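You operate a simulated robot arm through the tools that you are given. There is no shell and no other tool. Be economical: measure what you need, move in short steps, check, and stop when the job is done.

You are at the controls of a simulated robot arm. One attempt, no reset.

Task
Press the failed block's insert again and run the gauge over it.
Fine: it sits in the gauge; draw the gauge slide back first; in the press: slide fully in, start, wait for the green lamp, slide out; the knob is already set, leave it; back in the gauge run the gauge slide over it and back; the gauge lamp ends green.

The check looks at the end state, three seconds after you hand in, the way a careful person would. Anything else that was tipped, shoved, dropped, spilled or broken makes it a failure.

Robot
A 6-joint arm with a two-finger parallel gripper, fixed in place. Base frame: the origin is at the foot of the arm, x ahead of it, y to its left, z up; the work surface is at about z = 0. Lengths are in mm, angles in rad, forces in N, time in s.
With the tool pointing down near the work surface it reaches from about 140 to 580 mm from the base axis. Its first joint turns from -1.152 to 1.152 rad. Payload 2.1 kg.
The tool frame sits at the grasp point between the pads (the TCP): z along the fingers, y along the line on which they close. The tips reach 30 mm beyond it. Largest opening 94 mm; finger width 28, thickness 10; the body of the gripper, 50 by 96 mm, starts 55 mm behind the TCP.
Orientation is told as [roll, pitch, yaw] about the base's x, y, z axes, in that order, counted from this pose: with the fingers straight down and closing along the base's y, the tool's x points along the base's -x, its y along +y and its z along -z.

Tools
- The arm moves only by the tool drive_tool. Its argument "steps" is a list of rows, each a list of 7 numbers: the shift along the tool's x, y, z in mm, then the turn, a rotation vector about the tool's x, y, z in degrees, then the gripper command, from -1 (shut) to 1 (fully open), values between in proportion. In form: [[x, y, z, ax, ay, az, hand], ...]. A call has 1 to 10 rows; each row shifts and turns the commanded pose from where the row before left it, along the tool's axes as they then stand. Each row takes 0.2 s and may step no farther than 50 mm and 0.15 rad from the row before; otherwise, or with a gripper value out of range, the whole call is refused. Where a pose cannot be reached the arm comes as near as it can. A force on the tool above 90 N (or 10 N above the force at the start of the call, whichever is more), or a blocked arm, ends the call early, and 0.2 s more pass. The fingers move at their own pace (about 72 mm/s each) and stop on an object; they squeeze with about 43 N. The grip force told is the motor's: it shows also when the fingers shut on nothing. Time passes only in rows, and 0.2 s behind the last, so rows that do not move let the fingers close. It gives the time, the measured TCP pose, the force on the tool (base axes), the opening and the grip force at its end, in the units of the frame above (readings bear some noise).
- Cameras (640 x 400 px; columns grow to the right, rows downward): "scene" is fixed at [20.7, -376.7, 473.6]; the picture's right is [0.97, -0.26, 0.00], its down [-0.22, -0.80, -0.56] and it looks along [0.15, 0.54, -0.83] (base axes); focal length 214 px, centre (320, 200). "wrist" rides on the gripper at [76, 14, -103] in the tool frame; the picture's right is [-0.18, 0.98, 0.00], its down [-0.75, -0.14, -0.64] and it looks along [-0.63, -0.12, 0.77] (tool axes); focal length 243 px, centre (320, 200).
- snapshot(camera): a new picture of that camera. The clock stands still meanwhile.
- locate(camera, pixels): for up to 12 pixels [column, row] of the newest picture of that camera ("zoom" is the newest enlarged one), the place [x, y, z] in the base frame of the surface seen there, good to about 2 mm, but the place of the scene camera against the robot may be out by one fixed shift of up to 25 mm in any direction. The clock stands still meanwhile.
- enlarge(camera, box): a new picture of the part [left, top, right, bottom] of that camera's present view, enlarged. The clock stands still meanwhile.
- finish_job(): hands the job in; it is judged then, once.

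Go step by step. Measure first, check grasps and placings, and put right what went wrong. The budget is 80 turns and 34 pictures, counting those below and the enlarged ones. Unless the task says otherwise, let go and move clear before handing in, and close with one line.

The tools are called after ">>>" by a JSON object that holds its "method" and its "body". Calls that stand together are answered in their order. drive_tool: Moves the arm, as the interface text tells. Its arguments: {"type":"object","properties":{"steps":{"type":"array"}},"required":["steps"]} The other tools are called the same way: snapshot (camera) takes a picture; locate (camera, pixels) gives the place of the surface under pixels of a picture; enlarge (camera, box) takes an enlarged picture of a part of a camera's view; finish_job () hands the job in.

At the start:

```text
clock: 0.0
position: [262.5, 18.9, 297.6]
ee_rot: [0.003, 0.0, 0.001]
ft_force: [0.3, -0.2, 0.2]
gripper_width: 93.8
grip_force: 0.0
```

scene: 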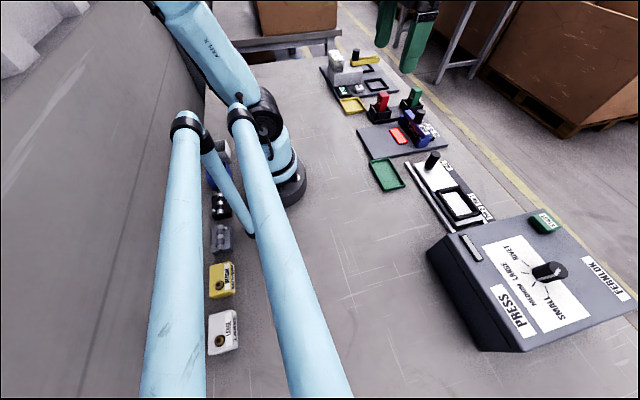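
wrist: 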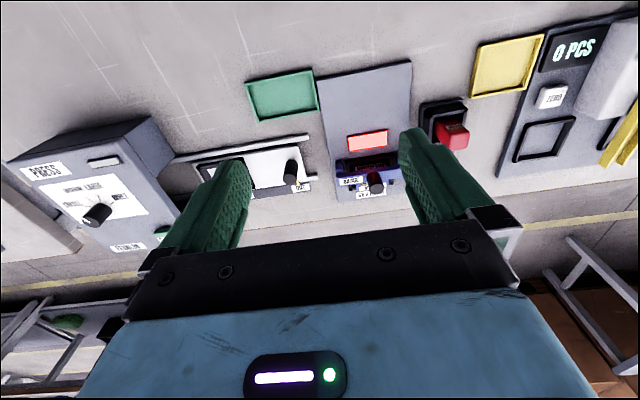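

The scene shows the press (about 530,280), its slide (455,195), and the gauge with a red lamp (400,135). I'll enlarge both areas before moving.

>>> {"method": "enlarge", "body": {"camera": "scene", "box": [340, 70, 480, 160]}}

>>> {"method": "enlarge", "body": {"camera": "scene", "box": [390, 140, 640, 350]}}

>>> {"method": "enlarge", "body": {"camera": "wrist", "box": [140, 50, 480, 262]}}

```text
4.44 times, centred on (410, 115) of scene
```

zoom: 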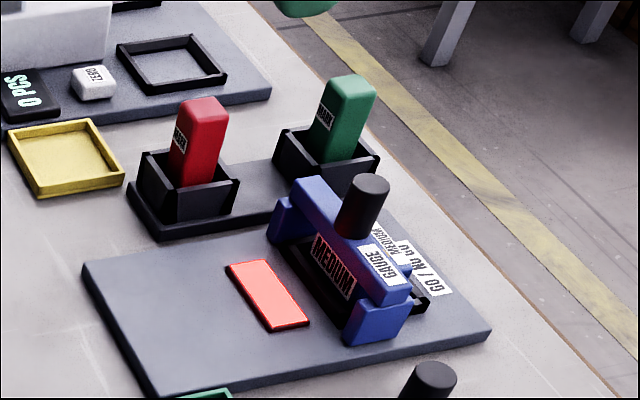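

```text
1.90 times, centred on (515, 245) of scene
```

zoom: 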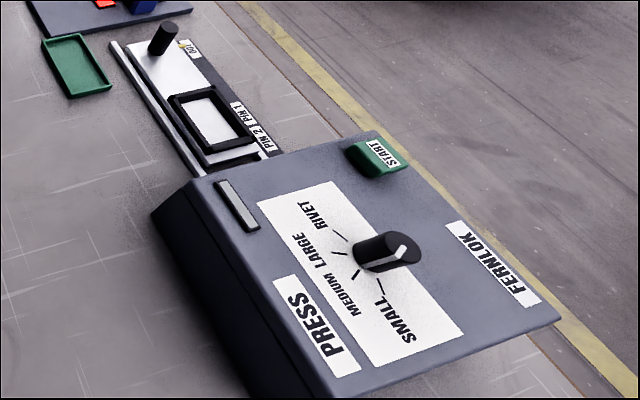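

```text
1.88 times, centred on (310, 156) of wrist
```

zoom: 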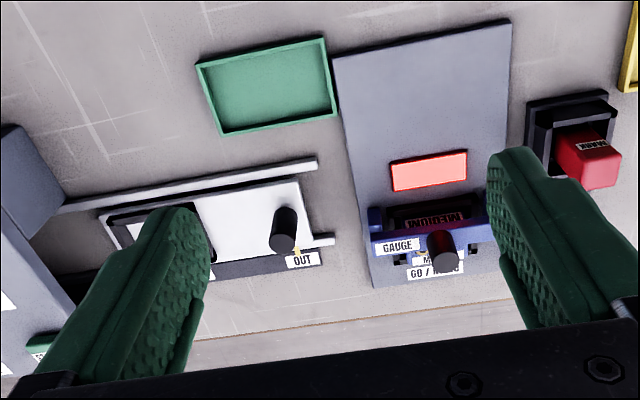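

The block labelled MEDIUM sits under the blue gauge bridge and the lamp is red. I'll locate the key points in the wrist picture.

>>> {"method": "locate", "body": {"camera": "wrist", "pixels": [[368, 140], [374, 184], [352, 182], [366, 169], [290, 165], [291, 180], [207, 172], [253, 175], [340, 168], [318, 80], [372, 196], [345, 110]]}}

>>> {"method": "locate", "body": {"camera": "zoom", "pixels": [[435, 265], [443, 237], [470, 235], [425, 215], [435, 220], [283, 215], [275, 240], [376, 215], [430, 170], [110, 240], [125, 235], [200, 190]]}}

```text
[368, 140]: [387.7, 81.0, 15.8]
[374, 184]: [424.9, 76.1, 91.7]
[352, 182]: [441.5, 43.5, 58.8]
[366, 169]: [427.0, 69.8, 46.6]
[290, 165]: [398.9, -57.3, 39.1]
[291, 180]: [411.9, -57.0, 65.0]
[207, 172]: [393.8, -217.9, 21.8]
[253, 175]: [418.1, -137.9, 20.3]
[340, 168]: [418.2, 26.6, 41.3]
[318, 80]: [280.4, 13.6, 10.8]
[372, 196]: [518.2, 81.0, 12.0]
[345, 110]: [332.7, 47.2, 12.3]
```

```text
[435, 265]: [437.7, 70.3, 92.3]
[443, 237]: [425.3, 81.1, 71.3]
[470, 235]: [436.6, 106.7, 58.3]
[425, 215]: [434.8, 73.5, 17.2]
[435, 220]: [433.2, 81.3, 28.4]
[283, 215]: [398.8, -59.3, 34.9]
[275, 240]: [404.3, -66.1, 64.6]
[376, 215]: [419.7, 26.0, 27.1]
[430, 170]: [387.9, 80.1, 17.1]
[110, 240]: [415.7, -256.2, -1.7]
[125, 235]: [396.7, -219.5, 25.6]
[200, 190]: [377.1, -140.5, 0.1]
```

The bridge is at x≈435, y 30–110, with its top at z≈59 and the knob top at 92 near (430,75). I'll move closer for a better look.

>>> {"method": "drive_tool", "body": {"steps": [[-40, 15, 20, 0, 0, 0, 1], [-40, 15, 20, 0, 0, 0, 1], [-30, 15, 20, 0, 0, 0, 1], [0, 10, 20, 0, 0, 0, 1], [0, 0, 0, 0, 0, 0, 1]]}}

>>> {"method": "snapshot", "body": {"camera": "wrist"}}

```text
clock: 1.2
position: [375.0, 74.9, 218.0]
ee_rot: [0.002, -0.002, 0.001]
ft_force: [0.7, -0.4, 0.1]
gripper_width: 93.4
grip_force: 0.0
```

```text
28 pictures are left
```

wrist: 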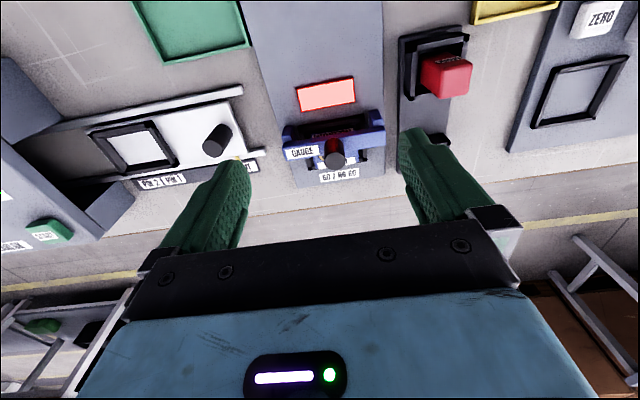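

The gauge is now near (333,140) in the wrist picture, so I'll enlarge it.

>>> {"method": "enlarge", "body": {"camera": "wrist", "box": [262, 65, 402, 195]}}

>>> {"method": "enlarge", "body": {"camera": "wrist", "box": [0, 60, 280, 260]}}

```text
3.08 times, centred on (332, 130) of wrist
```

zoom: 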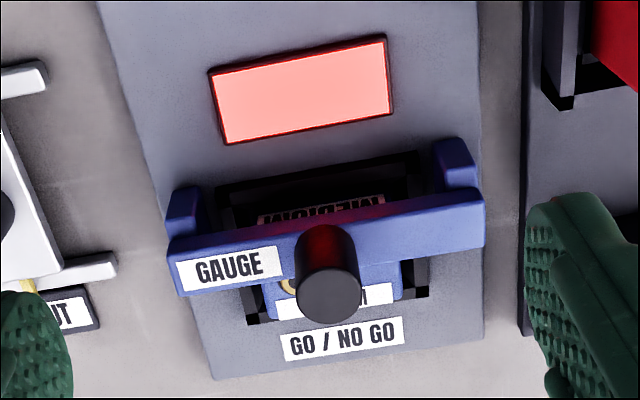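

```text
2.00 times, centred on (140, 160) of wrist
```

zoom: 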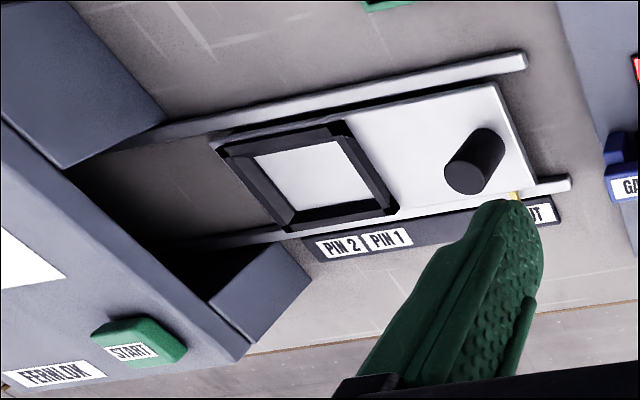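

The bridge straddles the block and the free plate lies towards -x, so back is probably towards the robot. I'll locate detailed points on the gauge and the press slide.

>>> {"method": "locate", "body": {"camera": "zoom", "pixels": [[255, 155], [330, 135], [392, 195], [285, 230], [300, 175], [475, 160], [540, 60], [575, 185], [140, 338], [125, 330], [365, 240], [445, 120]]}}

>>> {"method": "locate", "body": {"camera": "wrist", "pixels": [[335, 158], [334, 147], [300, 153], [302, 131], [377, 127], [314, 129], [357, 124], [322, 163], [394, 161], [318, 187], [385, 176], [355, 163]]}}

```text
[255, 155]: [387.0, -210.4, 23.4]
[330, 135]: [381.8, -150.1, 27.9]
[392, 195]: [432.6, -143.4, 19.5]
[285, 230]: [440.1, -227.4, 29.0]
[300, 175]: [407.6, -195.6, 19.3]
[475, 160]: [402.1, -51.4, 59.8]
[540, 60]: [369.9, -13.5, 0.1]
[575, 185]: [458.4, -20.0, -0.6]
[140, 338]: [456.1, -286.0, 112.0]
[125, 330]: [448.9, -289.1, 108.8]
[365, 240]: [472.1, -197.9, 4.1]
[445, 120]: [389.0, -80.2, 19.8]
```

```text
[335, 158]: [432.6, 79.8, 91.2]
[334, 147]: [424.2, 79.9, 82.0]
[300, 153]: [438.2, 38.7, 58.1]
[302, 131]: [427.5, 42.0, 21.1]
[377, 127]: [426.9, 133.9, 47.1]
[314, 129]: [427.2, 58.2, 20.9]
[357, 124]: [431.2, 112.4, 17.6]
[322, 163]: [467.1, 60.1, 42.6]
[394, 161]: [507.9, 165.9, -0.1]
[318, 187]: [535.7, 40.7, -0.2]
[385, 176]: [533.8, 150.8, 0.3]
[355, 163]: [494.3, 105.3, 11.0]
```

I'll refine the knob top, block and plate edges using corrected pixels.

>>> {"method": "locate", "body": {"camera": "wrist", "pixels": [[335, 162], [326, 161], [344, 161], [335, 169], [312, 136], [352, 129], [316, 164], [356, 160], [310, 158], [283, 153], [369, 148], [295, 183]]}}

>>> {"method": "locate", "body": {"camera": "wrist", "pixels": [[384, 140], [280, 150], [285, 130], [377, 115], [300, 90], [354, 78], [262, 70], [382, 100], [216, 139], [224, 150], [206, 150], [230, 130]]}}

```text
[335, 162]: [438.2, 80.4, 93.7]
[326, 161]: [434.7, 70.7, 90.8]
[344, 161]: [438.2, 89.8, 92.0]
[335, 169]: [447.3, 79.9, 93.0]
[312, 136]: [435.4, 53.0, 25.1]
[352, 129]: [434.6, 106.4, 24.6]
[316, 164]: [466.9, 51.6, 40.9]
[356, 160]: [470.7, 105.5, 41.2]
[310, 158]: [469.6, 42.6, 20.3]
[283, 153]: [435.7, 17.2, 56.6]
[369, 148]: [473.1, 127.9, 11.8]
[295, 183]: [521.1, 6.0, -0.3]
```

```text
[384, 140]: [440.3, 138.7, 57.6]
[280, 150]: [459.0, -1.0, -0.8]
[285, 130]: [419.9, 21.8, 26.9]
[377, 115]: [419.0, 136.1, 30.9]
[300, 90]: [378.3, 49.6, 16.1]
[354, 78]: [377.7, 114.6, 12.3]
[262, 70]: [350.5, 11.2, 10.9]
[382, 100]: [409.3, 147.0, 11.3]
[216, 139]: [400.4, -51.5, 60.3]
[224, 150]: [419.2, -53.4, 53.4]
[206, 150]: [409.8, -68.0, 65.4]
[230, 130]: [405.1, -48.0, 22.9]
```

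The knob centre is about (438,80), radius 9, top z≈93. I'll descend with the fingers on either side of it.

>>> {"method": "drive_tool", "body": {"steps": [[-32, 5, 0, 0, 0, 0, 0], [-31, 0, 20, 0, 0, 0, 0], [0, 0, 40, 0, 0, 0, 0], [0, 0, 40, 0, 0, 0, 0], [0, 0, 22, 0, 0, 0, 0], [0, 0, 0, 0, 0, 0, 0]]}}

>>> {"method": "snapshot", "body": {"camera": "wrist"}}

```text
clock: 2.6
position: [435.6, 78.9, 97.9]
ee_rot: [0.002, -0.004, 0.0]
ft_force: [-0.1, 0.2, 0.5]
gripper_width: 47.0
grip_force: 0.1
```

```text
25 pictures are left
```

wrist: 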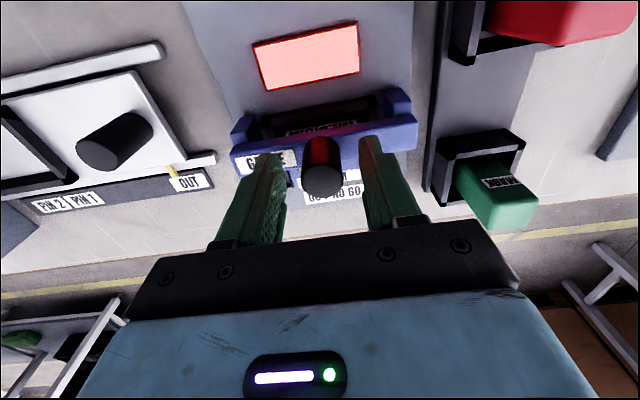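

The fingers straddle the knob, so I'll close and pull gently towards -x.

>>> {"method": "drive_tool", "body": {"steps": [[0, 0, 2, 0, 0, 0, -1], [0, 0, 0, 0, 0, 0, -1], [0, 0, 0, 0, 0, 0, -1], [4, 0, 0, 0, 0, 0, -1], [4, 0, 0, 0, 0, 0, -1], [4, 0, 0, 0, 0, 0, -1]]}}

>>> {"method": "snapshot", "body": {"camera": "wrist"}}

```text
clock: 4.0
position: [425.4, 79.9, 96.7]
ee_rot: [0.004, -0.004, -0.001]
ft_force: [1.3, 8.0, 42.6]
gripper_width: 23.4
grip_force: 44.9
```

```text
24 pictures are left
```

wrist: 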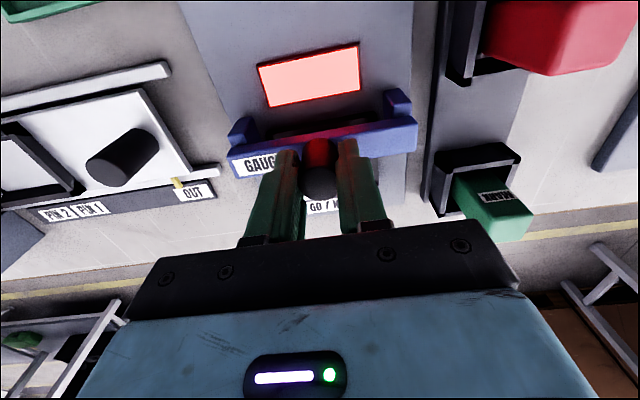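

The slide follows the hand, but the tips press down a little (z force 43). I'll ease up and keep pulling.

>>> {"method": "drive_tool", "body": {"steps": [[0, 0, -3, 0, 0, 0, -1], [8, 0, 0, 0, 0, 0, -1], [8, 0, 0, 0, 0, 0, -1], [8, 0, 0, 0, 0, 0, -1], [8, 0, 0, 0, 0, 0, -1], [8, 0, 0, 0, 0, 0, -1], [0, 0, 0, 0, 0, 0, -1]]}}

>>> {"method": "snapshot", "body": {"camera": "wrist"}}

```text
clock: 5.6
position: [384.2, 79.7, 98.3]
ee_rot: [0.003, -0.003, -0.001]
ft_force: [0.6, 3.4, -41.8]
gripper_width: 23.1
grip_force: 45.4
```

```text
23 pictures are left
```

wrist: 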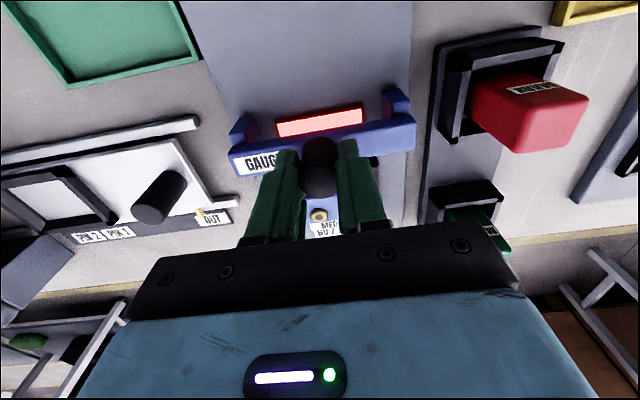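

The slide glides freely and the block's ring is now visible at (319,214). I'll keep drawing it back to find the stop.

>>> {"method": "drive_tool", "body": {"steps": [[0, 0, 1.5, 0, 0, 0, -1], [6, 0, 0, 0, 0, 0, -1], [6, 0, 0, 0, 0, 0, -1], [6, 0, 0, 0, 0, 0, -1], [6, 0, 0, 0, 0, 0, -1], [6, 0, 0, 0, 0, 0, -1], [0, 0, 0, 0, 0, 0, -1]]}}

```text
clock: 7.2
position: [354.5, 80.2, 97.6]
ee_rot: [0.003, -0.002, -0.001]
ft_force: [0.6, 8.7, 47.0]
gripper_width: 23.2
grip_force: 44.8
```

It's still free at x=354, so I'll continue.

>>> {"method": "drive_tool", "body": {"steps": [[0, 0, -0.7, 0, 0, 0, -1], [6, 0, 0, 0, 0, 0, -1], [6, 0, 0, 0, 0, 0, -1], [6, 0, 0, 0, 0, 0, -1], [6, 0, 0, 0, 0, 0, -1], [0, 0, 0, 0, 0, 0, -1]]}}

>>> {"method": "snapshot", "body": {"camera": "wrist"}}

```text
clock: 8.6
position: [330.5, 78.2, 97.8]
ee_rot: [0.001, -0.002, -0.001]
ft_force: [-0.3, 13.5, -7.8]
gripper_width: 23.2
grip_force: 44.7
```

```text
22 pictures are left
```

wrist: 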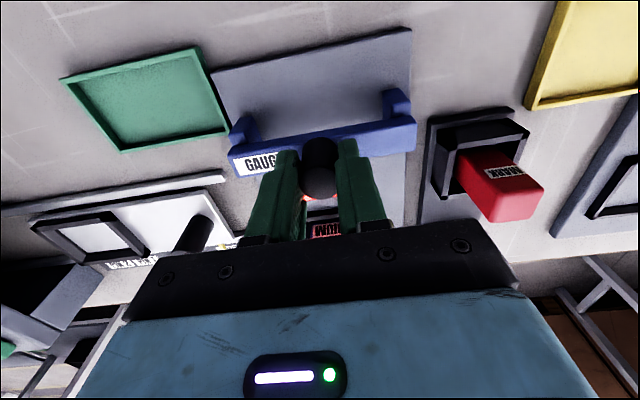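

The slide is well clear of the block. I'll let go here, rise, and look at the block.

>>> {"method": "drive_tool", "body": {"steps": [[0, 0, 0, 0, 0, 0, 0], [0, 0, 0, 0, 0, 0, 0], [0, 0, -40, 0, 0, 0, 0], [-25, 0, -40, 0, 0, 0, 1], [-25, 0, -10, 0, 0, 0, 1], [0, 0, 0, 0, 0, 0, 1]]}}

>>> {"method": "snapshot", "body": {"camera": "wrist"}}

>>> {"method": "enlarge", "body": {"camera": "wrist", "box": [230, 70, 430, 195]}}

```text
clock: 10.0
position: [380.6, 80.6, 186.8]
ee_rot: [0.002, -0.002, 0.0]
ft_force: [0.1, -0.4, -0.8]
gripper_width: 94.1
grip_force: 0.2
```

```text
21 pictures are left
```

wrist: 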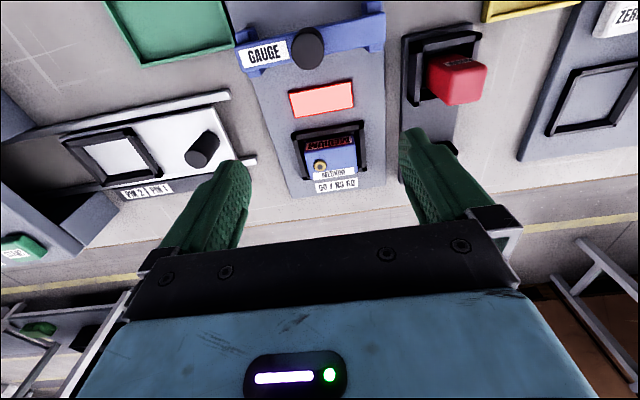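

```text
3.20 times, centred on (330, 132) of wrist
```

zoom: 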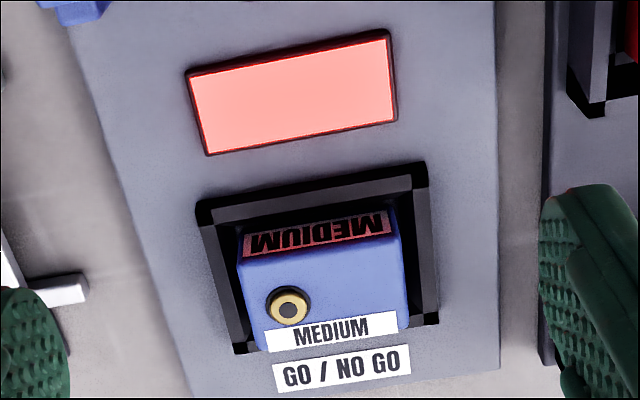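

The block is exposed, with its insert offset towards -y. I'll measure the block, the insert and the press nest to judge the seating orientation.

>>> {"method": "locate", "body": {"camera": "zoom", "pixels": [[240, 262], [405, 235], [268, 348], [400, 312], [288, 308], [275, 290], [300, 320], [215, 215], [415, 175], [245, 340], [432, 315], [320, 260]]}}

>>> {"method": "enlarge", "body": {"camera": "wrist", "box": [40, 80, 260, 217]}}

```text
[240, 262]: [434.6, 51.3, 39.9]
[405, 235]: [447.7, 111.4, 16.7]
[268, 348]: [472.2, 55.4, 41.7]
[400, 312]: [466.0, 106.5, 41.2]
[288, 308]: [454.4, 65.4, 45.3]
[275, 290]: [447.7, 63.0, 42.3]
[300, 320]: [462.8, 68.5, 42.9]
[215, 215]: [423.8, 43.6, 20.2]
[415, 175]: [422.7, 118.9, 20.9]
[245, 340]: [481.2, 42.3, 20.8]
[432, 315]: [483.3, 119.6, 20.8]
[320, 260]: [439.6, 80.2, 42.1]
```

```text
2.91 times, centred on (150, 148) of wrist
```

zoom: 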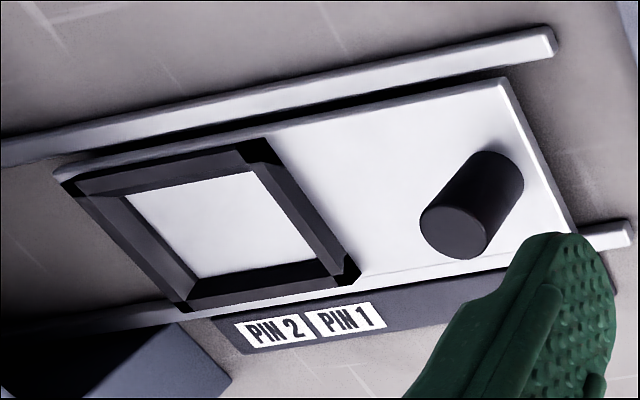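

I'll measure the press nest corners, label centres and rails.

>>> {"method": "locate", "body": {"camera": "zoom", "pixels": [[72, 185], [265, 150], [350, 275], [190, 305], [272, 330], [345, 317], [210, 220], [140, 200], [245, 178], [195, 270], [310, 255], [457, 230]]}}

>>> {"method": "locate", "body": {"camera": "scene", "pixels": [[450, 180], [436, 187], [467, 187], [484, 213], [462, 222], [455, 202], [444, 165], [475, 207], [480, 215], [543, 224], [375, 136], [398, 136]]}}

```text
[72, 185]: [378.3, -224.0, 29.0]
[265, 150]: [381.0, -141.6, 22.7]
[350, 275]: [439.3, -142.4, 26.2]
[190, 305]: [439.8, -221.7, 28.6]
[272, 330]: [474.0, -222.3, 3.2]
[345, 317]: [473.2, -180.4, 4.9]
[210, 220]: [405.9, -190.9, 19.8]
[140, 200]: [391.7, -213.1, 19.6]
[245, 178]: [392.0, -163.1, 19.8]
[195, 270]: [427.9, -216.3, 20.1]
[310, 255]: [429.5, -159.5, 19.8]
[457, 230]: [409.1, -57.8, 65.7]
```

```text
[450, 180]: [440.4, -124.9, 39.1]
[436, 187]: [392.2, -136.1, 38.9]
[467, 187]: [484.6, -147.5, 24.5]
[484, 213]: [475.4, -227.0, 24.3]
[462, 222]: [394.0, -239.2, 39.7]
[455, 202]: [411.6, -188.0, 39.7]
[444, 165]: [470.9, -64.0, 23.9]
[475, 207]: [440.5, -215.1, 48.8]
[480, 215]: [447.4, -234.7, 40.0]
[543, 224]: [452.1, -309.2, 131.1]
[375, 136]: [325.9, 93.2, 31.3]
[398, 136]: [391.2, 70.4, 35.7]
```

The block spans x 434–472, y 52–108, top z 42. The nest rim is at z 21, so I'll grip across y with the tips at about z 24.

>>> {"method": "drive_tool", "body": {"steps": [[-36, 0, 0, 0, 0, 0, 1], [-36, 0, 30, 0, 0, 0, 1], [0, 0, 40, 0, 0, 0, 1], [0, 0, 40, 0, 0, 0, 1], [0, 0, 13, 0, 0, 0, 1], [0, 0, 8, 0, 0, 0, 1], [0, 0, 0, 0, 0, 0, 1]]}}

>>> {"method": "snapshot", "body": {"camera": "wrist"}}

```text
clock: 11.6
position: [452.6, 78.7, 55.5]
ee_rot: [0.002, 0.0, 0.0]
ft_force: [0.1, 0.5, 0.3]
gripper_width: 94.0
grip_force: 0.1
```

```text
18 pictures are left
```

wrist: 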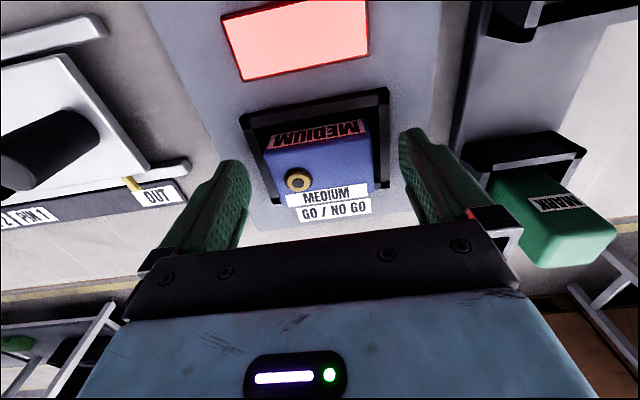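

The fingers straddle the block. I'll close and lift a little.

>>> {"method": "drive_tool", "body": {"steps": [[0, 1, 1, 0, 0, 0, -1], [0, 0, 0, 0, 0, 0, -1], [0, 0, 0, 0, 0, 0, -1], [0, 0, -20, 0, 0, 0, -1], [0, 0, -30, 0, 0, 0, -1], [0, 0, -40, 0, 0, 0, -1], [0, 0, 0, 0, 0, 0, -1]]}}

>>> {"method": "snapshot", "body": {"camera": "wrist"}}

```text
clock: 13.2
position: [452.5, 79.1, 143.8]
ee_rot: [-0.001, -0.001, 0.001]
ft_force: [-0.7, -0.6, 0.1]
gripper_width: 59.0
grip_force: 42.8
```

```text
17 pictures are left
```

wrist: 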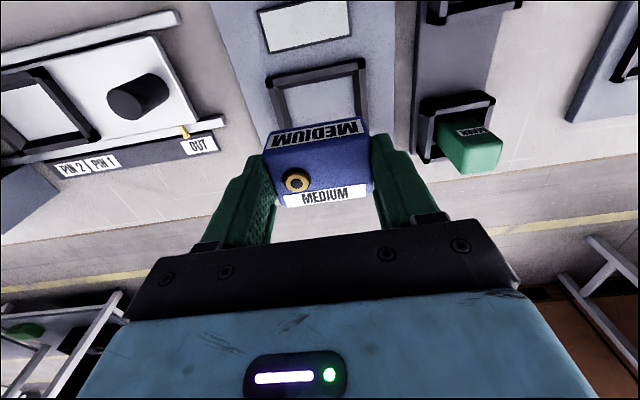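

The block is held (opening 59) and the nest behind is empty. I'll carry it over the press nest, centred near (409,-183).

>>> {"method": "drive_tool", "body": {"steps": [[4, -40, 0, 0, 0, 0, -1], [8, -44, 0, 0, 0, 0, -1], [8, -44, 0, 0, 0, 0, -1], [8, -44, 0, 0, 0, 0, -1], [8, -44, 0, 0, 0, 0, -1], [6.5, -45, 0, 0, 0, 0, -1], [0, 0, 0, 0, 0, 0, -1], [0, 0, 30, 0, 0, 0, -1], [0, 0, 0, 0, 0, 0, -1]]}}

>>> {"method": "snapshot", "body": {"camera": "wrist"}}

```text
clock: 15.2
position: [409.5, -182.1, 111.8]
ee_rot: [0.002, -0.001, 0.001]
ft_force: [-0.2, 0.1, -1.3]
gripper_width: 58.9
grip_force: 42.4
```

```text
16 pictures are left
```

wrist: 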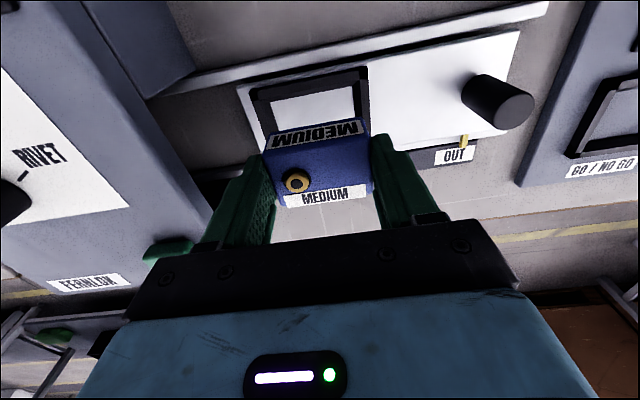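

The block is over the nest. I'll measure the nest rim, the block edges and the press's front wall.

>>> {"method": "enlarge", "body": {"camera": "wrist", "box": [160, 40, 420, 220]}}

>>> {"method": "locate", "body": {"camera": "wrist", "pixels": [[250, 88], [364, 68], [271, 101], [354, 85], [280, 110], [345, 100], [262, 155], [370, 140], [285, 206], [372, 187], [190, 62], [172, 180]]}}

```text
2.22 times, centred on (290, 130) of wrist
```

zoom: 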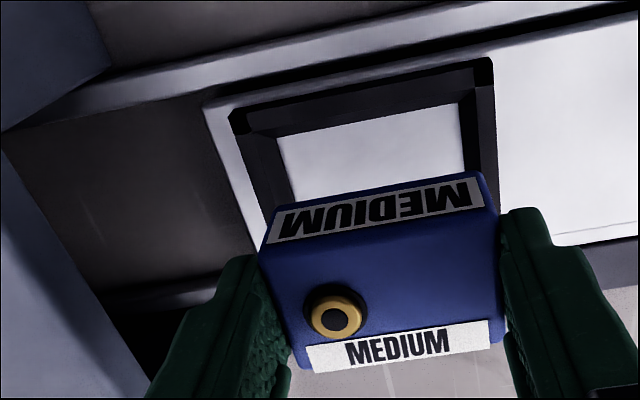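

```text
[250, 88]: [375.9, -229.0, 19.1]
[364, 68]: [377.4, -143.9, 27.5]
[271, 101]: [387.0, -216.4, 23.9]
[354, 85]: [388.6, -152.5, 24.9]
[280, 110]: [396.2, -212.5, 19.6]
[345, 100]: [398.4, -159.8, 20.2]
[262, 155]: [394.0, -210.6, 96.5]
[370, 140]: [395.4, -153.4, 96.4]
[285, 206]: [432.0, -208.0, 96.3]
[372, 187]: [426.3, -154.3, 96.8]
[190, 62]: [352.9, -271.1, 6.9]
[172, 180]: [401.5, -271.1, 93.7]
```

I'll pin down the inner nest edges.

>>> {"method": "locate", "body": {"camera": "zoom", "pixels": [[286, 168], [296, 168], [270, 168], [245, 168], [462, 140], [470, 140], [478, 140], [493, 140], [360, 110], [360, 90], [360, 122], [460, 140]]}}

```text
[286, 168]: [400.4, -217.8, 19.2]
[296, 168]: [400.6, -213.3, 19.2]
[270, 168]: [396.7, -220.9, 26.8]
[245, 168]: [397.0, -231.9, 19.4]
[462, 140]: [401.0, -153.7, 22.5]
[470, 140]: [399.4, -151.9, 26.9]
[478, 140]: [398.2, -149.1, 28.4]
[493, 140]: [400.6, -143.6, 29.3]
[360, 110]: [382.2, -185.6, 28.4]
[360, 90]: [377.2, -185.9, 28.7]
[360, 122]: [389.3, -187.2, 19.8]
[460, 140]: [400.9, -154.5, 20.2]
```

The nest inner spans y -217…-154 and x ~388…431, so I'll shift to TCP (408,-185.5) and lower gently.

>>> {"method": "drive_tool", "body": {"steps": [[1.5, -3.4, 10, 0, 0, 0, -1], [0, 0, 15, 0, 0, 0, -1], [0, 0, 12, 0, 0, 0, -1], [0, 0, 5, 0, 0, 0, -1], [0, 0, 3, 0, 0, 0, -1], [0, 0, 1, 0, 0, 0, -1], [0, 0, 0, 0, 0, 0, -1]]}}

>>> {"method": "snapshot", "body": {"camera": "wrist"}}

```text
clock: 16.8
position: [409.3, -182.2, 67.4]
ee_rot: [0.0, -0.002, 0.001]
ft_force: [0.4, 0.0, -1.0]
gripper_width: 59.0
grip_force: 43.0
```

```text
14 pictures are left
```

wrist: 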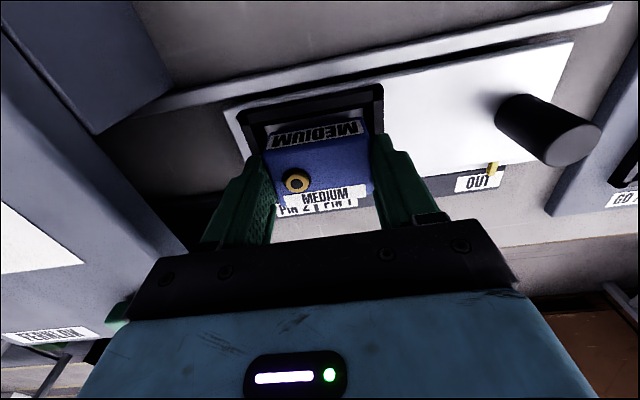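

The measured y barely changed, so I'll check the block against the rim before the final drop.

>>> {"method": "locate", "body": {"camera": "wrist", "pixels": [[264, 155], [369, 141], [266, 140], [361, 127], [246, 115], [252, 140], [378, 105], [382, 90], [310, 103], [310, 115], [372, 118], [320, 160]]}}

>>> {"method": "enlarge", "body": {"camera": "wrist", "box": [220, 70, 420, 220]}}

```text
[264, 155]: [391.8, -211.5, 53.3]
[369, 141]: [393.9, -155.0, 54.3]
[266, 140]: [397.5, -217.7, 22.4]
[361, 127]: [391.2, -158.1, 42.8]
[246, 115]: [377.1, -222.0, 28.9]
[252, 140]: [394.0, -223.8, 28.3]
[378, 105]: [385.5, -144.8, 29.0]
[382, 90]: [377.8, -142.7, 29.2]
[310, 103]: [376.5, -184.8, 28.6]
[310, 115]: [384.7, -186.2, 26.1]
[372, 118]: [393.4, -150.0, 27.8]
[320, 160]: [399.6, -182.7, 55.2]
```

```text
2.67 times, centred on (320, 145) of wrist
```

zoom: 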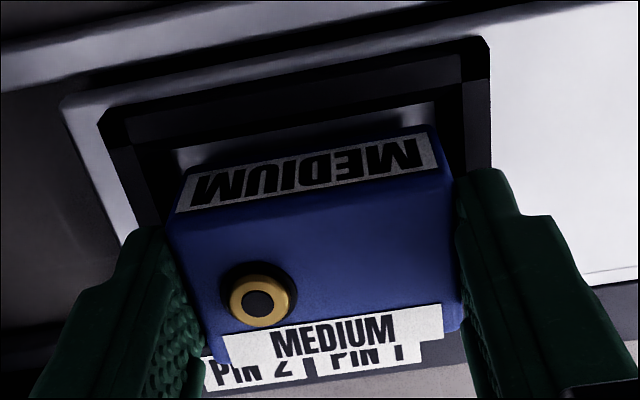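

The block is centred in y (-183 in both) and about 1.5 mm far in x. I'll correct that and set it down.

>>> {"method": "drive_tool", "body": {"steps": [[1.5, 0, 1, 0, 0, 0, -1], [0, 0, 1, 0, 0, 0, -1], [0, 0, 1, 0, 0, 0, -1], [0, 0, 1, 0, 0, 0, -1], [0, 0, 0, 0, 0, 0, -1]]}}

```text
clock: 18.0
position: [407.0, -185.1, 64.8]
ee_rot: [0.002, -0.001, 0.0]
ft_force: [-0.6, -0.2, -1.0]
gripper_width: 59.0
grip_force: 43.0
```

No contact yet, so I'll continue in 1 mm steps.

>>> {"method": "drive_tool", "body": {"steps": [[0, 1, 1, 0, 0, 0, -1], [0, 0, 1, 0, 0, 0, -1], [0, 0, 0.5, 0, 0, 0, -1], [0, 0, 0, 0, 0, 0, -1]]}}

```text
clock: 19.0
position: [406.0, -183.9, 64.3]
ee_rot: [0.001, -0.003, -0.001]
ft_force: [-4.0, 1.2, 28.4]
gripper_width: 59.0
grip_force: 42.5
```

There's 28 N of contact at the expected height. I'll release partway, rise, and check the seating.

>>> {"method": "drive_tool", "body": {"steps": [[0, 0, -0.5, 0, 0, 0, 0.6], [0, 0, 0, 0, 0, 0, 0.6], [0, 0, -30, 0, 0, 0, 0.6], [0, 0, -50, 0, 0, 0, 0.6], [20, 0, -20, 0, 0, 0, 0.6], [0, 0, 0, 0, 0, 0, 0.6]]}}

>>> {"method": "snapshot", "body": {"camera": "wrist"}}

```text
clock: 20.4
position: [387.3, -183.0, 162.8]
ee_rot: [0.003, -0.002, 0.001]
ft_force: [-0.2, 0.2, -0.1]
gripper_width: 75.3
grip_force: 0.0
```

```text
12 pictures are left
```

wrist: 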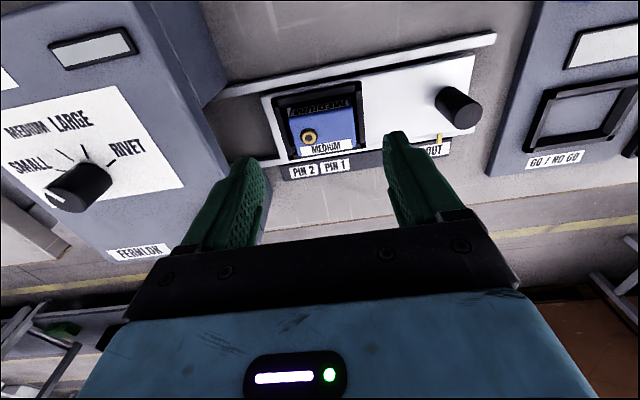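

The block is in the nest. I'll measure its tilt, the slide knob, the pointer and labels, and the press parts.

>>> {"method": "locate", "body": {"camera": "wrist", "pixels": [[295, 125], [352, 112], [298, 150], [355, 140], [457, 105], [450, 92], [437, 138], [304, 171], [335, 165], [432, 151], [93, 47], [205, 100]]}}

>>> {"method": "locate", "body": {"camera": "wrist", "pixels": [[465, 113], [459, 118], [453, 112], [472, 105], [309, 136], [303, 133], [220, 160], [462, 96], [320, 135], [335, 140], [309, 131], [470, 125]]}}

```text
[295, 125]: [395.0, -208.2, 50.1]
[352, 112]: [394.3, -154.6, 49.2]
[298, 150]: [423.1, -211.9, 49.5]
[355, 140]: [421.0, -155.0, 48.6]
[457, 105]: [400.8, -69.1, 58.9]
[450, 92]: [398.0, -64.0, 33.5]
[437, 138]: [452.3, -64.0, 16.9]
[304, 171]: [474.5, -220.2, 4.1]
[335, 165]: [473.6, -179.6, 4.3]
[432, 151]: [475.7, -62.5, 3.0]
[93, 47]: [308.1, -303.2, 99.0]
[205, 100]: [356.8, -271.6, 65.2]
```

```text
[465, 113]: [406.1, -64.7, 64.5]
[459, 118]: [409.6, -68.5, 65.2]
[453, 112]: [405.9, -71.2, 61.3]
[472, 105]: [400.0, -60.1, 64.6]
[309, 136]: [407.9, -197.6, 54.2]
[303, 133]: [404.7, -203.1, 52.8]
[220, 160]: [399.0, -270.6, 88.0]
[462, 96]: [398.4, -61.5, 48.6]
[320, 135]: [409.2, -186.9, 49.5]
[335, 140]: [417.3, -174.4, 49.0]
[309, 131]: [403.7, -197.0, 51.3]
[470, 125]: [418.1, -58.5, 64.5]
```

The block is level and seated, with the insert about 4 mm proud. The pointer at y≈-63 is on OUT, and PIN 1 and PIN 2 lie at travels of about 117 and 157. I'll go to the slide knob at (409,-61), top z 65.

>>> {"method": "drive_tool", "body": {"steps": [[-7, 42, 0, 0, 0, 0, 0.1], [-8, 40, 0, 0, 0, 0, 0.1], [-7, 40, 10, 0, 0, 0, 0.1], [0, 0, 40, 0, 0, 0, 0.1], [0, 0, 25, 0, 0, 0, 0.1], [0, 0, 11, 0, 0, 0, 0.1], [0, 0, 0, 0, 0, 0, 0.1]]}}

>>> {"method": "snapshot", "body": {"camera": "wrist"}}

```text
clock: 22.0
position: [408.6, -60.7, 76.3]
ee_rot: [0.003, -0.001, -0.001]
ft_force: [0.4, -0.6, 0.3]
gripper_width: 51.9
grip_force: 0.0
```

```text
11 pictures are left
```

wrist: 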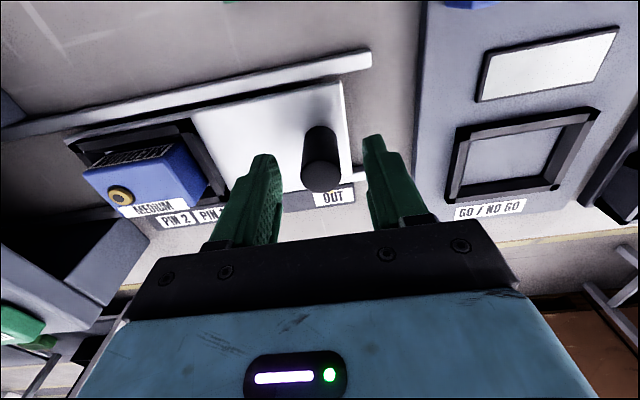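

The knob is between the fingers. I'll grip it and slide in.

>>> {"method": "drive_tool", "body": {"steps": [[0, 0, 0, 0, 0, 0, -1], [0, 0, 0, 0, 0, 0, -1], [0, 0, 0, 0, 0, 0, -1], [0, -12, 0, 0, 0, 0, -1], [0, -15, 0, 0, 0, 0, -1], [0, -15, 0, 0, 0, 0, -1], [0, -15, 0, 0, 0, 0, -1], [0, -15, 0, 0, 0, 0, -1], [0, -15, 0, 0, 0, 0, -1], [0, -15, 0, 0, 0, 0, -1]]}}

```text
clock: 24.2
position: [408.2, -163.1, 76.3]
ee_rot: [0.001, -0.002, -0.001]
ft_force: [4.9, 1.2, -18.3]
gripper_width: 23.3
grip_force: 44.9
```

It has travelled 102 mm freely. I'll continue in smaller steps towards the stop.

>>> {"method": "drive_tool", "body": {"steps": [[0, -8, 0, 0, 0, 0, -1], [0, -8, 0, 0, 0, 0, -1], [0, -8, 0, 0, 0, 0, -1], [0, -8, 0, 0, 0, 0, -1], [0, -8, 0, 0, 0, 0, -1], [0, -6, 0, 0, 0, 0, -1], [0, -4, 0, 0, 0, 0, -1], [0, -4, 0, 0, 0, 0, -1], [0, -4, 0, 0, 0, 0, -1]]}}

>>> {"method": "snapshot", "body": {"camera": "scene"}}

```text
clock: 26.2
position: [409.2, -220.5, 75.7]
ee_rot: [0.001, 0.0, 0.0]
ft_force: [2.9, 1.8, -13.0]
gripper_width: 23.2
grip_force: 45.4
```

```text
10 pictures are left
```

scene: 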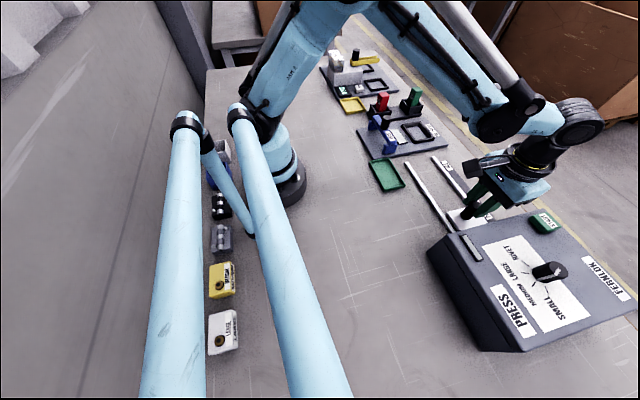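

Travel is about 159 mm, at the PIN 2 mark, with no stop force yet. I'll nudge on gently to find the end.

>>> {"method": "drive_tool", "body": {"steps": [[0, -2, 0, 0, 0, 0, -1], [0, -2, 0, 0, 0, 0, -1], [0, -2, 0, 0, 0, 0, -1], [0, -2, 0, 0, 0, 0, -1], [0, 0, 0, 0, 0, 0, -1]]}}

```text
clock: 27.4
position: [408.0, -221.1, 77.0]
ee_rot: [0.025, 0.004, 0.008]
ft_force: [-22.5, 59.3, 4.5]
gripper_width: 23.7
grip_force: 45.4
```

It hit the stop at y≈-221 (59 N), so it's fully in on PIN 2. I'll relax the push, release, rise, and look at START.

>>> {"method": "drive_tool", "body": {"steps": [[0, 7, 0, 0, 0, 0, -1], [0, 0, 0, 0, 0, 0, -0.2], [0, 0, 0, 0, 0, 0, -0.2], [0, 0, -30, 0, 0, 0, -0.2], [0, 0, -40, 0, 0, 0, -1], [0, 0, -20, 0, 0, 0, -1], [0, 0, 0, 0, 0, 0, -1]]}}

>>> {"method": "snapshot", "body": {"camera": "wrist"}}

```text
clock: 29.0
position: [410.6, -222.9, 166.2]
ee_rot: [0.002, -0.002, -0.001]
ft_force: [-0.5, -0.3, 1.3]
gripper_width: 0.0
grip_force: 33.1
```

```text
9 pictures are left
```

wrist: 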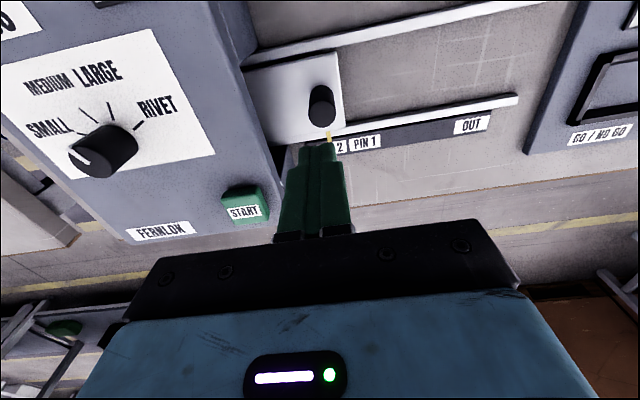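

The slide is fully in, and START is visible at (244,205). I'll locate it.

>>> {"method": "locate", "body": {"camera": "wrist", "pixels": [[244, 205], [243, 190], [226, 197], [258, 190], [268, 212], [234, 219], [244, 212], [200, 200], [280, 160], [322, 110], [328, 137], [342, 147]]}}

```text
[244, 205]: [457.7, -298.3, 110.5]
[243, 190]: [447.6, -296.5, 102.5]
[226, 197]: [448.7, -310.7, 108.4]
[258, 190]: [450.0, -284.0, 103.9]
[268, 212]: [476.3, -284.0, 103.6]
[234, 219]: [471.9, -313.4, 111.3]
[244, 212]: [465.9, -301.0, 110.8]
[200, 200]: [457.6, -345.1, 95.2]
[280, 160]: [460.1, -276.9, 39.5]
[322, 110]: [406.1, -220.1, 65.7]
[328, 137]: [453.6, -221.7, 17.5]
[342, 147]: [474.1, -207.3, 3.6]
```

The START centre is about (462,-299), top z≈110. I'll move above it with closed fingers and press down gently.

>>> {"method": "drive_tool", "body": {"steps": [[-26, -38, 0, 0, 0, 0, -1], [-26, -38, 0, 0, 0, 0, -1], [0, 0, 0, 0, 0, 0, -1], [0, 0, 12, 0, 0, 0, -1], [0, 0, 8, 0, 0, 0, -1], [0, 0, 3, 0, 0, 0, -1], [0, 0, 3, 0, 0, 0, -1], [0, 0, 2, 0, 0, 0, -1]]}}

```text
clock: 30.8
position: [460.7, -298.9, 137.1]
ee_rot: [0.002, -0.002, 0.0]
ft_force: [1.4, -0.4, 1.1]
gripper_width: 0.2
grip_force: 33.1
```

The tips are at z≈107 with little force, so I'll press a bit further.

>>> {"method": "drive_tool", "body": {"steps": [[0, 0, 1.5, 0, 0, 0, -1], [0, 0, 1.5, 0, 0, 0, -1], [0, 0, 1.5, 0, 0, 0, -1], [0, 0, 0, 0, 0, 0, -1]]}}

>>> {"method": "snapshot", "body": {"camera": "wrist"}}

```text
clock: 31.8
position: [460.3, -297.5, 134.1]
ee_rot: [0.002, -0.002, -0.001]
ft_force: [0.9, -1.1, 18.3]
gripper_width: 0.1
grip_force: 32.9
```

```text
8 pictures are left
```

wrist: 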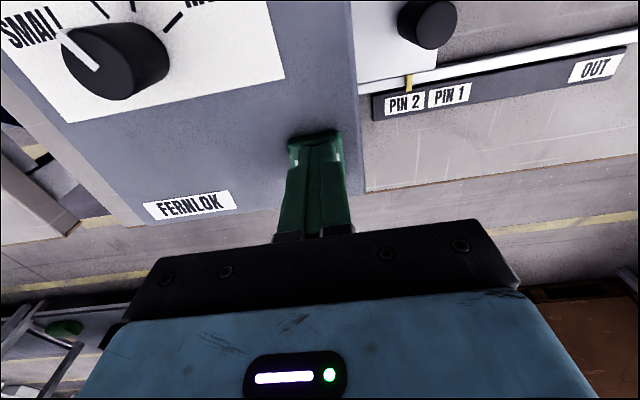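

The button is pressed (18 N). I'll back off, wait a little, and check the press lamp in the scene view.

>>> {"method": "drive_tool", "body": {"steps": [[0, 0, -8, 0, 0, 0, -1], [0, 0, -22, 0, 0, 0, -1], [26, 38, 0, 0, 0, 0, -1], [26, 38, 0, 0, 0, 0, -1], [0, 0, 0, 0, 0, 0, -1], [0, 0, 0, 0, 0, 0, -1], [0, 0, 0, 0, 0, 0, -1], [0, 0, 0, 0, 0, 0, -1], [0, 0, 0, 0, 0, 0, -1], [0, 0, 0, 0, 0, 0, -1]]}}

>>> {"method": "enlarge", "body": {"camera": "scene", "box": [420, 180, 580, 300]}}

```text
clock: 34.0
position: [408.5, -221.5, 163.1]
ee_rot: [0.002, -0.002, 0.0]
ft_force: [0.4, 0.4, -0.2]
gripper_width: 0.1
grip_force: 33.0
```

```text
3.33 times, centred on (500, 240) of scene
```

zoom: 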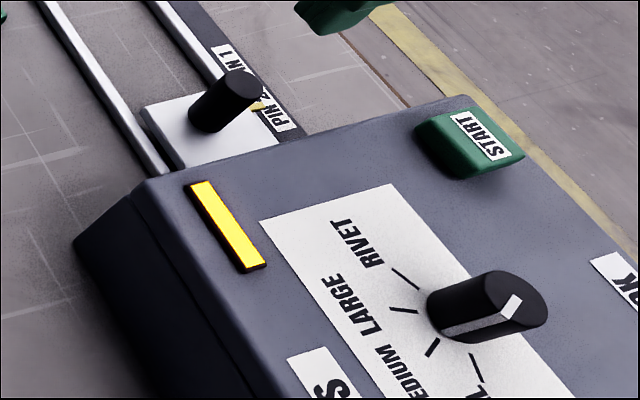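

The lamp is amber, so the press is running. I'll wait.

>>> {"method": "drive_tool", "body": {"steps": [[0, 0, 0, 0, 0, 0, -0.2], [0, 0, 0, 0, 0, 0, -0.2], [0, 0, 0, 0, 0, 0, -0.2], [0, 0, 0, 0, 0, 0, -0.2], [0, 0, 0, 0, 0, 0, -0.2], [0, 0, 0, 0, 0, 0, -0.2], [0, 0, 0, 0, 0, 0, -0.2], [0, 0, 0, 0, 0, 0, -0.2], [0, 0, 0, 0, 0, 0, -0.2], [0, 0, 0, 0, 0, 0, -0.2]]}}

>>> {"method": "drive_tool", "body": {"steps": [[0, 0, 0, 0, 0, 0, -0.2], [0, 0, 0, 0, 0, 0, -0.2], [0, 0, 0, 0, 0, 0, -0.2], [0, 0, 0, 0, 0, 0, -0.2], [0, 0, 0, 0, 0, 0, -0.2], [0, 0, 0, 0, 0, 0, -0.2], [0, 0, 0, 0, 0, 0, -0.2], [0, 0, 0, 0, 0, 0, -0.2], [0, 0, 0, 0, 0, 0, -0.2], [0, 0, 0, 0, 0, 0, -0.2]]}}

>>> {"method": "enlarge", "body": {"camera": "scene", "box": [420, 180, 580, 300]}}

```text
clock: 36.2
position: [409.2, -222.8, 161.9]
ee_rot: [0.003, 0.0, 0.001]
ft_force: [-0.2, 0.3, 0.9]
gripper_width: 37.4
grip_force: 0.0
```

```text
clock: 38.4
position: [408.0, -222.1, 162.0]
ee_rot: [0.003, -0.003, -0.001]
ft_force: [0.3, -0.1, 0.6]
gripper_width: 37.8
grip_force: 0.1
```

```text
3.33 times, centred on (500, 240) of scene
```

zoom: 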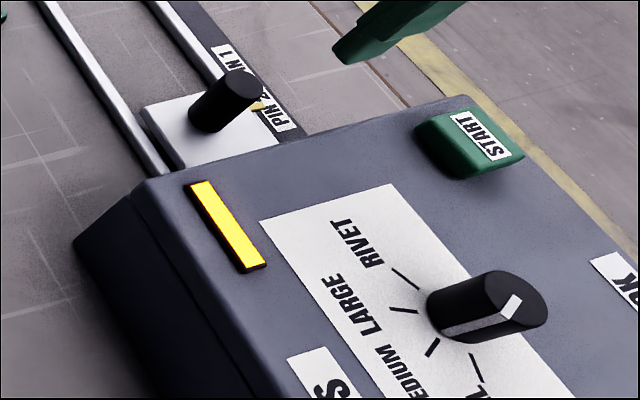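

It's still amber, so I'll wait about 9 s more.

>>> {"method": "drive_tool", "body": {"steps": [[0, 0, 0, 0, 0, 0, -0.2], [0, 0, 0, 0, 0, 0, -0.2], [0, 0, 0, 0, 0, 0, -0.2], [0, 0, 0, 0, 0, 0, -0.2], [0, 0, 0, 0, 0, 0, -0.2], [0, 0, 0, 0, 0, 0, -0.2], [0, 0, 0, 0, 0, 0, -0.2], [0, 0, 0, 0, 0, 0, -0.2], [0, 0, 0, 0, 0, 0, -0.2], [0, 0, 0, 0, 0, 0, -0.2]]}}

>>> {"method": "drive_tool", "body": {"steps": [[0, 0, 0, 0, 0, 0, -0.2], [0, 0, 0, 0, 0, 0, -0.2], [0, 0, 0, 0, 0, 0, -0.2], [0, 0, 0, 0, 0, 0, -0.2], [0, 0, 0, 0, 0, 0, -0.2], [0, 0, 0, 0, 0, 0, -0.2], [0, 0, 0, 0, 0, 0, -0.2], [0, 0, 0, 0, 0, 0, -0.2], [0, 0, 0, 0, 0, 0, -0.2], [0, 0, 0, 0, 0, 0, -0.2]]}}

>>> {"method": "drive_tool", "body": {"steps": [[0, 0, 0, 0, 0, 0, -0.2], [0, 0, 0, 0, 0, 0, -0.2], [0, 0, 0, 0, 0, 0, -0.2], [0, 0, 0, 0, 0, 0, -0.2], [0, 0, 0, 0, 0, 0, -0.2], [0, 0, 0, 0, 0, 0, -0.2], [0, 0, 0, 0, 0, 0, -0.2], [0, 0, 0, 0, 0, 0, -0.2], [0, 0, 0, 0, 0, 0, -0.2], [0, 0, 0, 0, 0, 0, -0.2]]}}

>>> {"method": "drive_tool", "body": {"steps": [[0, 0, 0, 0, 0, 0, -0.2], [0, 0, 0, 0, 0, 0, -0.2], [0, 0, 0, 0, 0, 0, -0.2], [0, 0, 0, 0, 0, 0, -0.2], [0, 0, 0, 0, 0, 0, -0.2], [0, 0, 0, 0, 0, 0, -0.2], [0, 0, 0, 0, 0, 0, -0.2], [0, 0, 0, 0, 0, 0, -0.2], [0, 0, 0, 0, 0, 0, -0.2], [0, 0, 0, 0, 0, 0, -0.2]]}}

>>> {"method": "enlarge", "body": {"camera": "scene", "box": [420, 180, 580, 300]}}

```text
clock: 40.6
position: [408.3, -222.9, 162.2]
ee_rot: [0.002, -0.002, 0.001]
ft_force: [0.1, -1.1, -0.3]
gripper_width: 37.7
grip_force: 0.1
```

```text
clock: 42.8
position: [408.6, -222.0, 161.0]
ee_rot: [0.001, -0.001, 0.0]
ft_force: [0.2, -0.6, 0.0]
gripper_width: 37.8
grip_force: 0.0
```

```text
clock: 45.0
position: [408.1, -221.3, 162.1]
ee_rot: [0.002, -0.003, 0.0]
ft_force: [1.1, 0.9, -0.9]
gripper_width: 37.8
grip_force: 0.0
```

```text
clock: 47.2
position: [408.3, -222.0, 162.6]
ee_rot: [0.002, -0.001, 0.0]
ft_force: [0.7, 0.0, -1.1]
gripper_width: 37.4
grip_force: 0.1
```

```text
3.33 times, centred on (500, 240) of scene
```

zoom: 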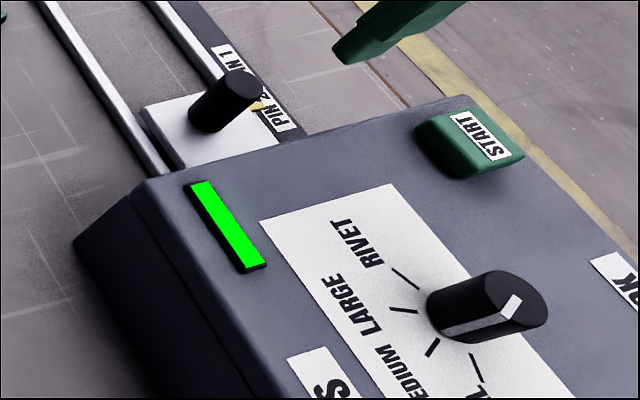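

The lamp is green. I'll grip the slide knob (at y≈-220) and start drawing it out.

>>> {"method": "drive_tool", "body": {"steps": [[0, 1, 40, 0, 0, 0, -0.2], [0, 0, 30, 0, 0, 0, -0.2], [0, 0, 16, 0, 0, 0, -0.2], [0, 0, 0, 0, 0, 0, -1], [0, 0, 0, 0, 0, 0, -1], [0, 0, 0, 0, 0, 0, -1], [0, 6, 0, 0, 0, 0, -1], [0, 12, 0, 0, 0, 0, -1], [0, 15, 0, 0, 0, 0, -1]]}}

>>> {"method": "drive_tool", "body": {"steps": [[0, 15, 0, 0, 0, 0, -1], [0, 15, 0, 0, 0, 0, -1], [0, 15, 0, 0, 0, 0, -1], [0, 15, 0, 0, 0, 0, -1], [0, 15, 0, 0, 0, 0, -1], [0, 15, 0, 0, 0, 0, -1], [0, 15, 0, 0, 0, 0, -1], [0, 10, 0, 0, 0, 0, -1], [0, 5, 0, 0, 0, 0, -1], [0, 0, 0, 0, 0, 0, -1]]}}

```text
clock: 49.2
position: [408.0, -187.6, 78.1]
ee_rot: [0.0, -0.004, -0.002]
ft_force: [4.5, -1.1, -22.9]
gripper_width: 23.2
grip_force: 45.0
```

```text
clock: 51.4
position: [408.7, -68.8, 77.7]
ee_rot: [0.0, 0.001, 0.0]
ft_force: [-6.5, -0.9, -17.8]
gripper_width: 23.5
grip_force: 44.9
```

I'll nudge to the out stop.

>>> {"method": "drive_tool", "body": {"steps": [[0, 4, 0, 0, 0, 0, -1], [0, 3, 0, 0, 0, 0, -1], [0, 2, 0, 0, 0, 0, -1], [0, 2, 0, 0, 0, 0, -1], [0, 0, 0, 0, 0, 0, -1]]}}

```text
clock: 52.6
position: [408.0, -59.6, 77.6]
ee_rot: [-0.005, -0.001, -0.004]
ft_force: [-17.5, -27.7, -11.9]
gripper_width: 23.6
grip_force: 44.9
```

That's the out stop (-28 N at y≈-60). I'll relax, release, move above the block and look.

>>> {"method": "drive_tool", "body": {"steps": [[0, -2, 0, 0, 0, 0, -1], [0, 0, 0, 0, 0, 0, 0.1], [0, 0, 0, 0, 0, 0, 0.1], [0, 0, -40, 0, 0, 0, 0.1], [0, 0, -30, 0, 0, 0, 0.6], [0, -40, 0, 0, 0, 0, 0.6], [0, -40, 0, 0, 0, 0, 0.6], [0, -41, 0, 0, 0, 0, 0.6], [0, 0, 0, 0, 0, 0, 0.6]]}}

>>> {"method": "snapshot", "body": {"camera": "wrist"}}

```text
clock: 54.6
position: [407.3, -181.7, 149.7]
ee_rot: [0.002, -0.002, 0.001]
ft_force: [0.5, 0.5, -0.6]
gripper_width: 75.1
grip_force: 0.0
```

```text
4 pictures are left
```

wrist: 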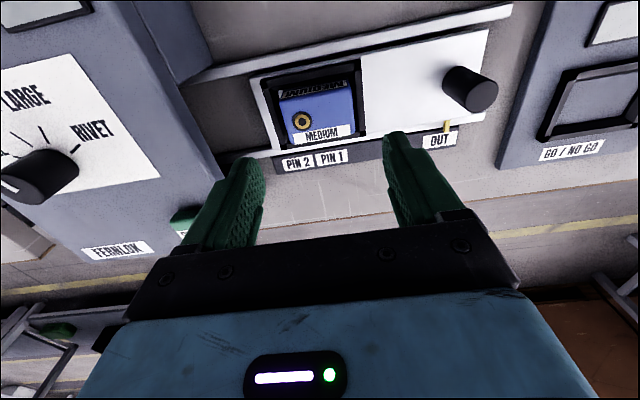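

>>> {"method": "locate", "body": {"camera": "wrist", "pixels": [[302, 121], [296, 119], [307, 123], [302, 114], [315, 118], [280, 108], [350, 95], [285, 142], [354, 133], [330, 110], [283, 125], [352, 110]]}}

```text
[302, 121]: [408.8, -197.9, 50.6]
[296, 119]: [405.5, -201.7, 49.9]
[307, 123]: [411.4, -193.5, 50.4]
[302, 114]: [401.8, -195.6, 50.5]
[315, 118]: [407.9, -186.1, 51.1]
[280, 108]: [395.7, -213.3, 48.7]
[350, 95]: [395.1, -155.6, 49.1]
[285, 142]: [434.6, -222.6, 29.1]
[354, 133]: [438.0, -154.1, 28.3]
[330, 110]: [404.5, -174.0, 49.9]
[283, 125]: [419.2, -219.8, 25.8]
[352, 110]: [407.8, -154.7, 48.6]
```

The insert is now flush (50.5 against 54 before). I'll grip the block where I released it and lift.

>>> {"method": "drive_tool", "body": {"steps": [[0, -1.5, 40, 0, 0, 0, 0.6], [0, 0, 30, 0, 0, 0, 0.6], [0, 0, 13, 0, 0, 0, 0.6], [0, 0, 1.5, 0, 0, 0, 0.6], [0, 0, 0, 0, 0, 0, -1], [0, 0, 0, 0, 0, 0, -1], [0, 0, -20, 0, 0, 0, -1], [0, 0, -30, 0, 0, 0, -1], [0, 0, -28, 0, 0, 0, -1], [0, 0, 0, 0, 0, 0, -1]]}}

```text
clock: 56.8
position: [407.6, -180.6, 141.7]
ee_rot: [0.002, -0.001, 0.001]
ft_force: [-0.4, -0.9, 0.2]
gripper_width: 59.0
grip_force: 43.5
```

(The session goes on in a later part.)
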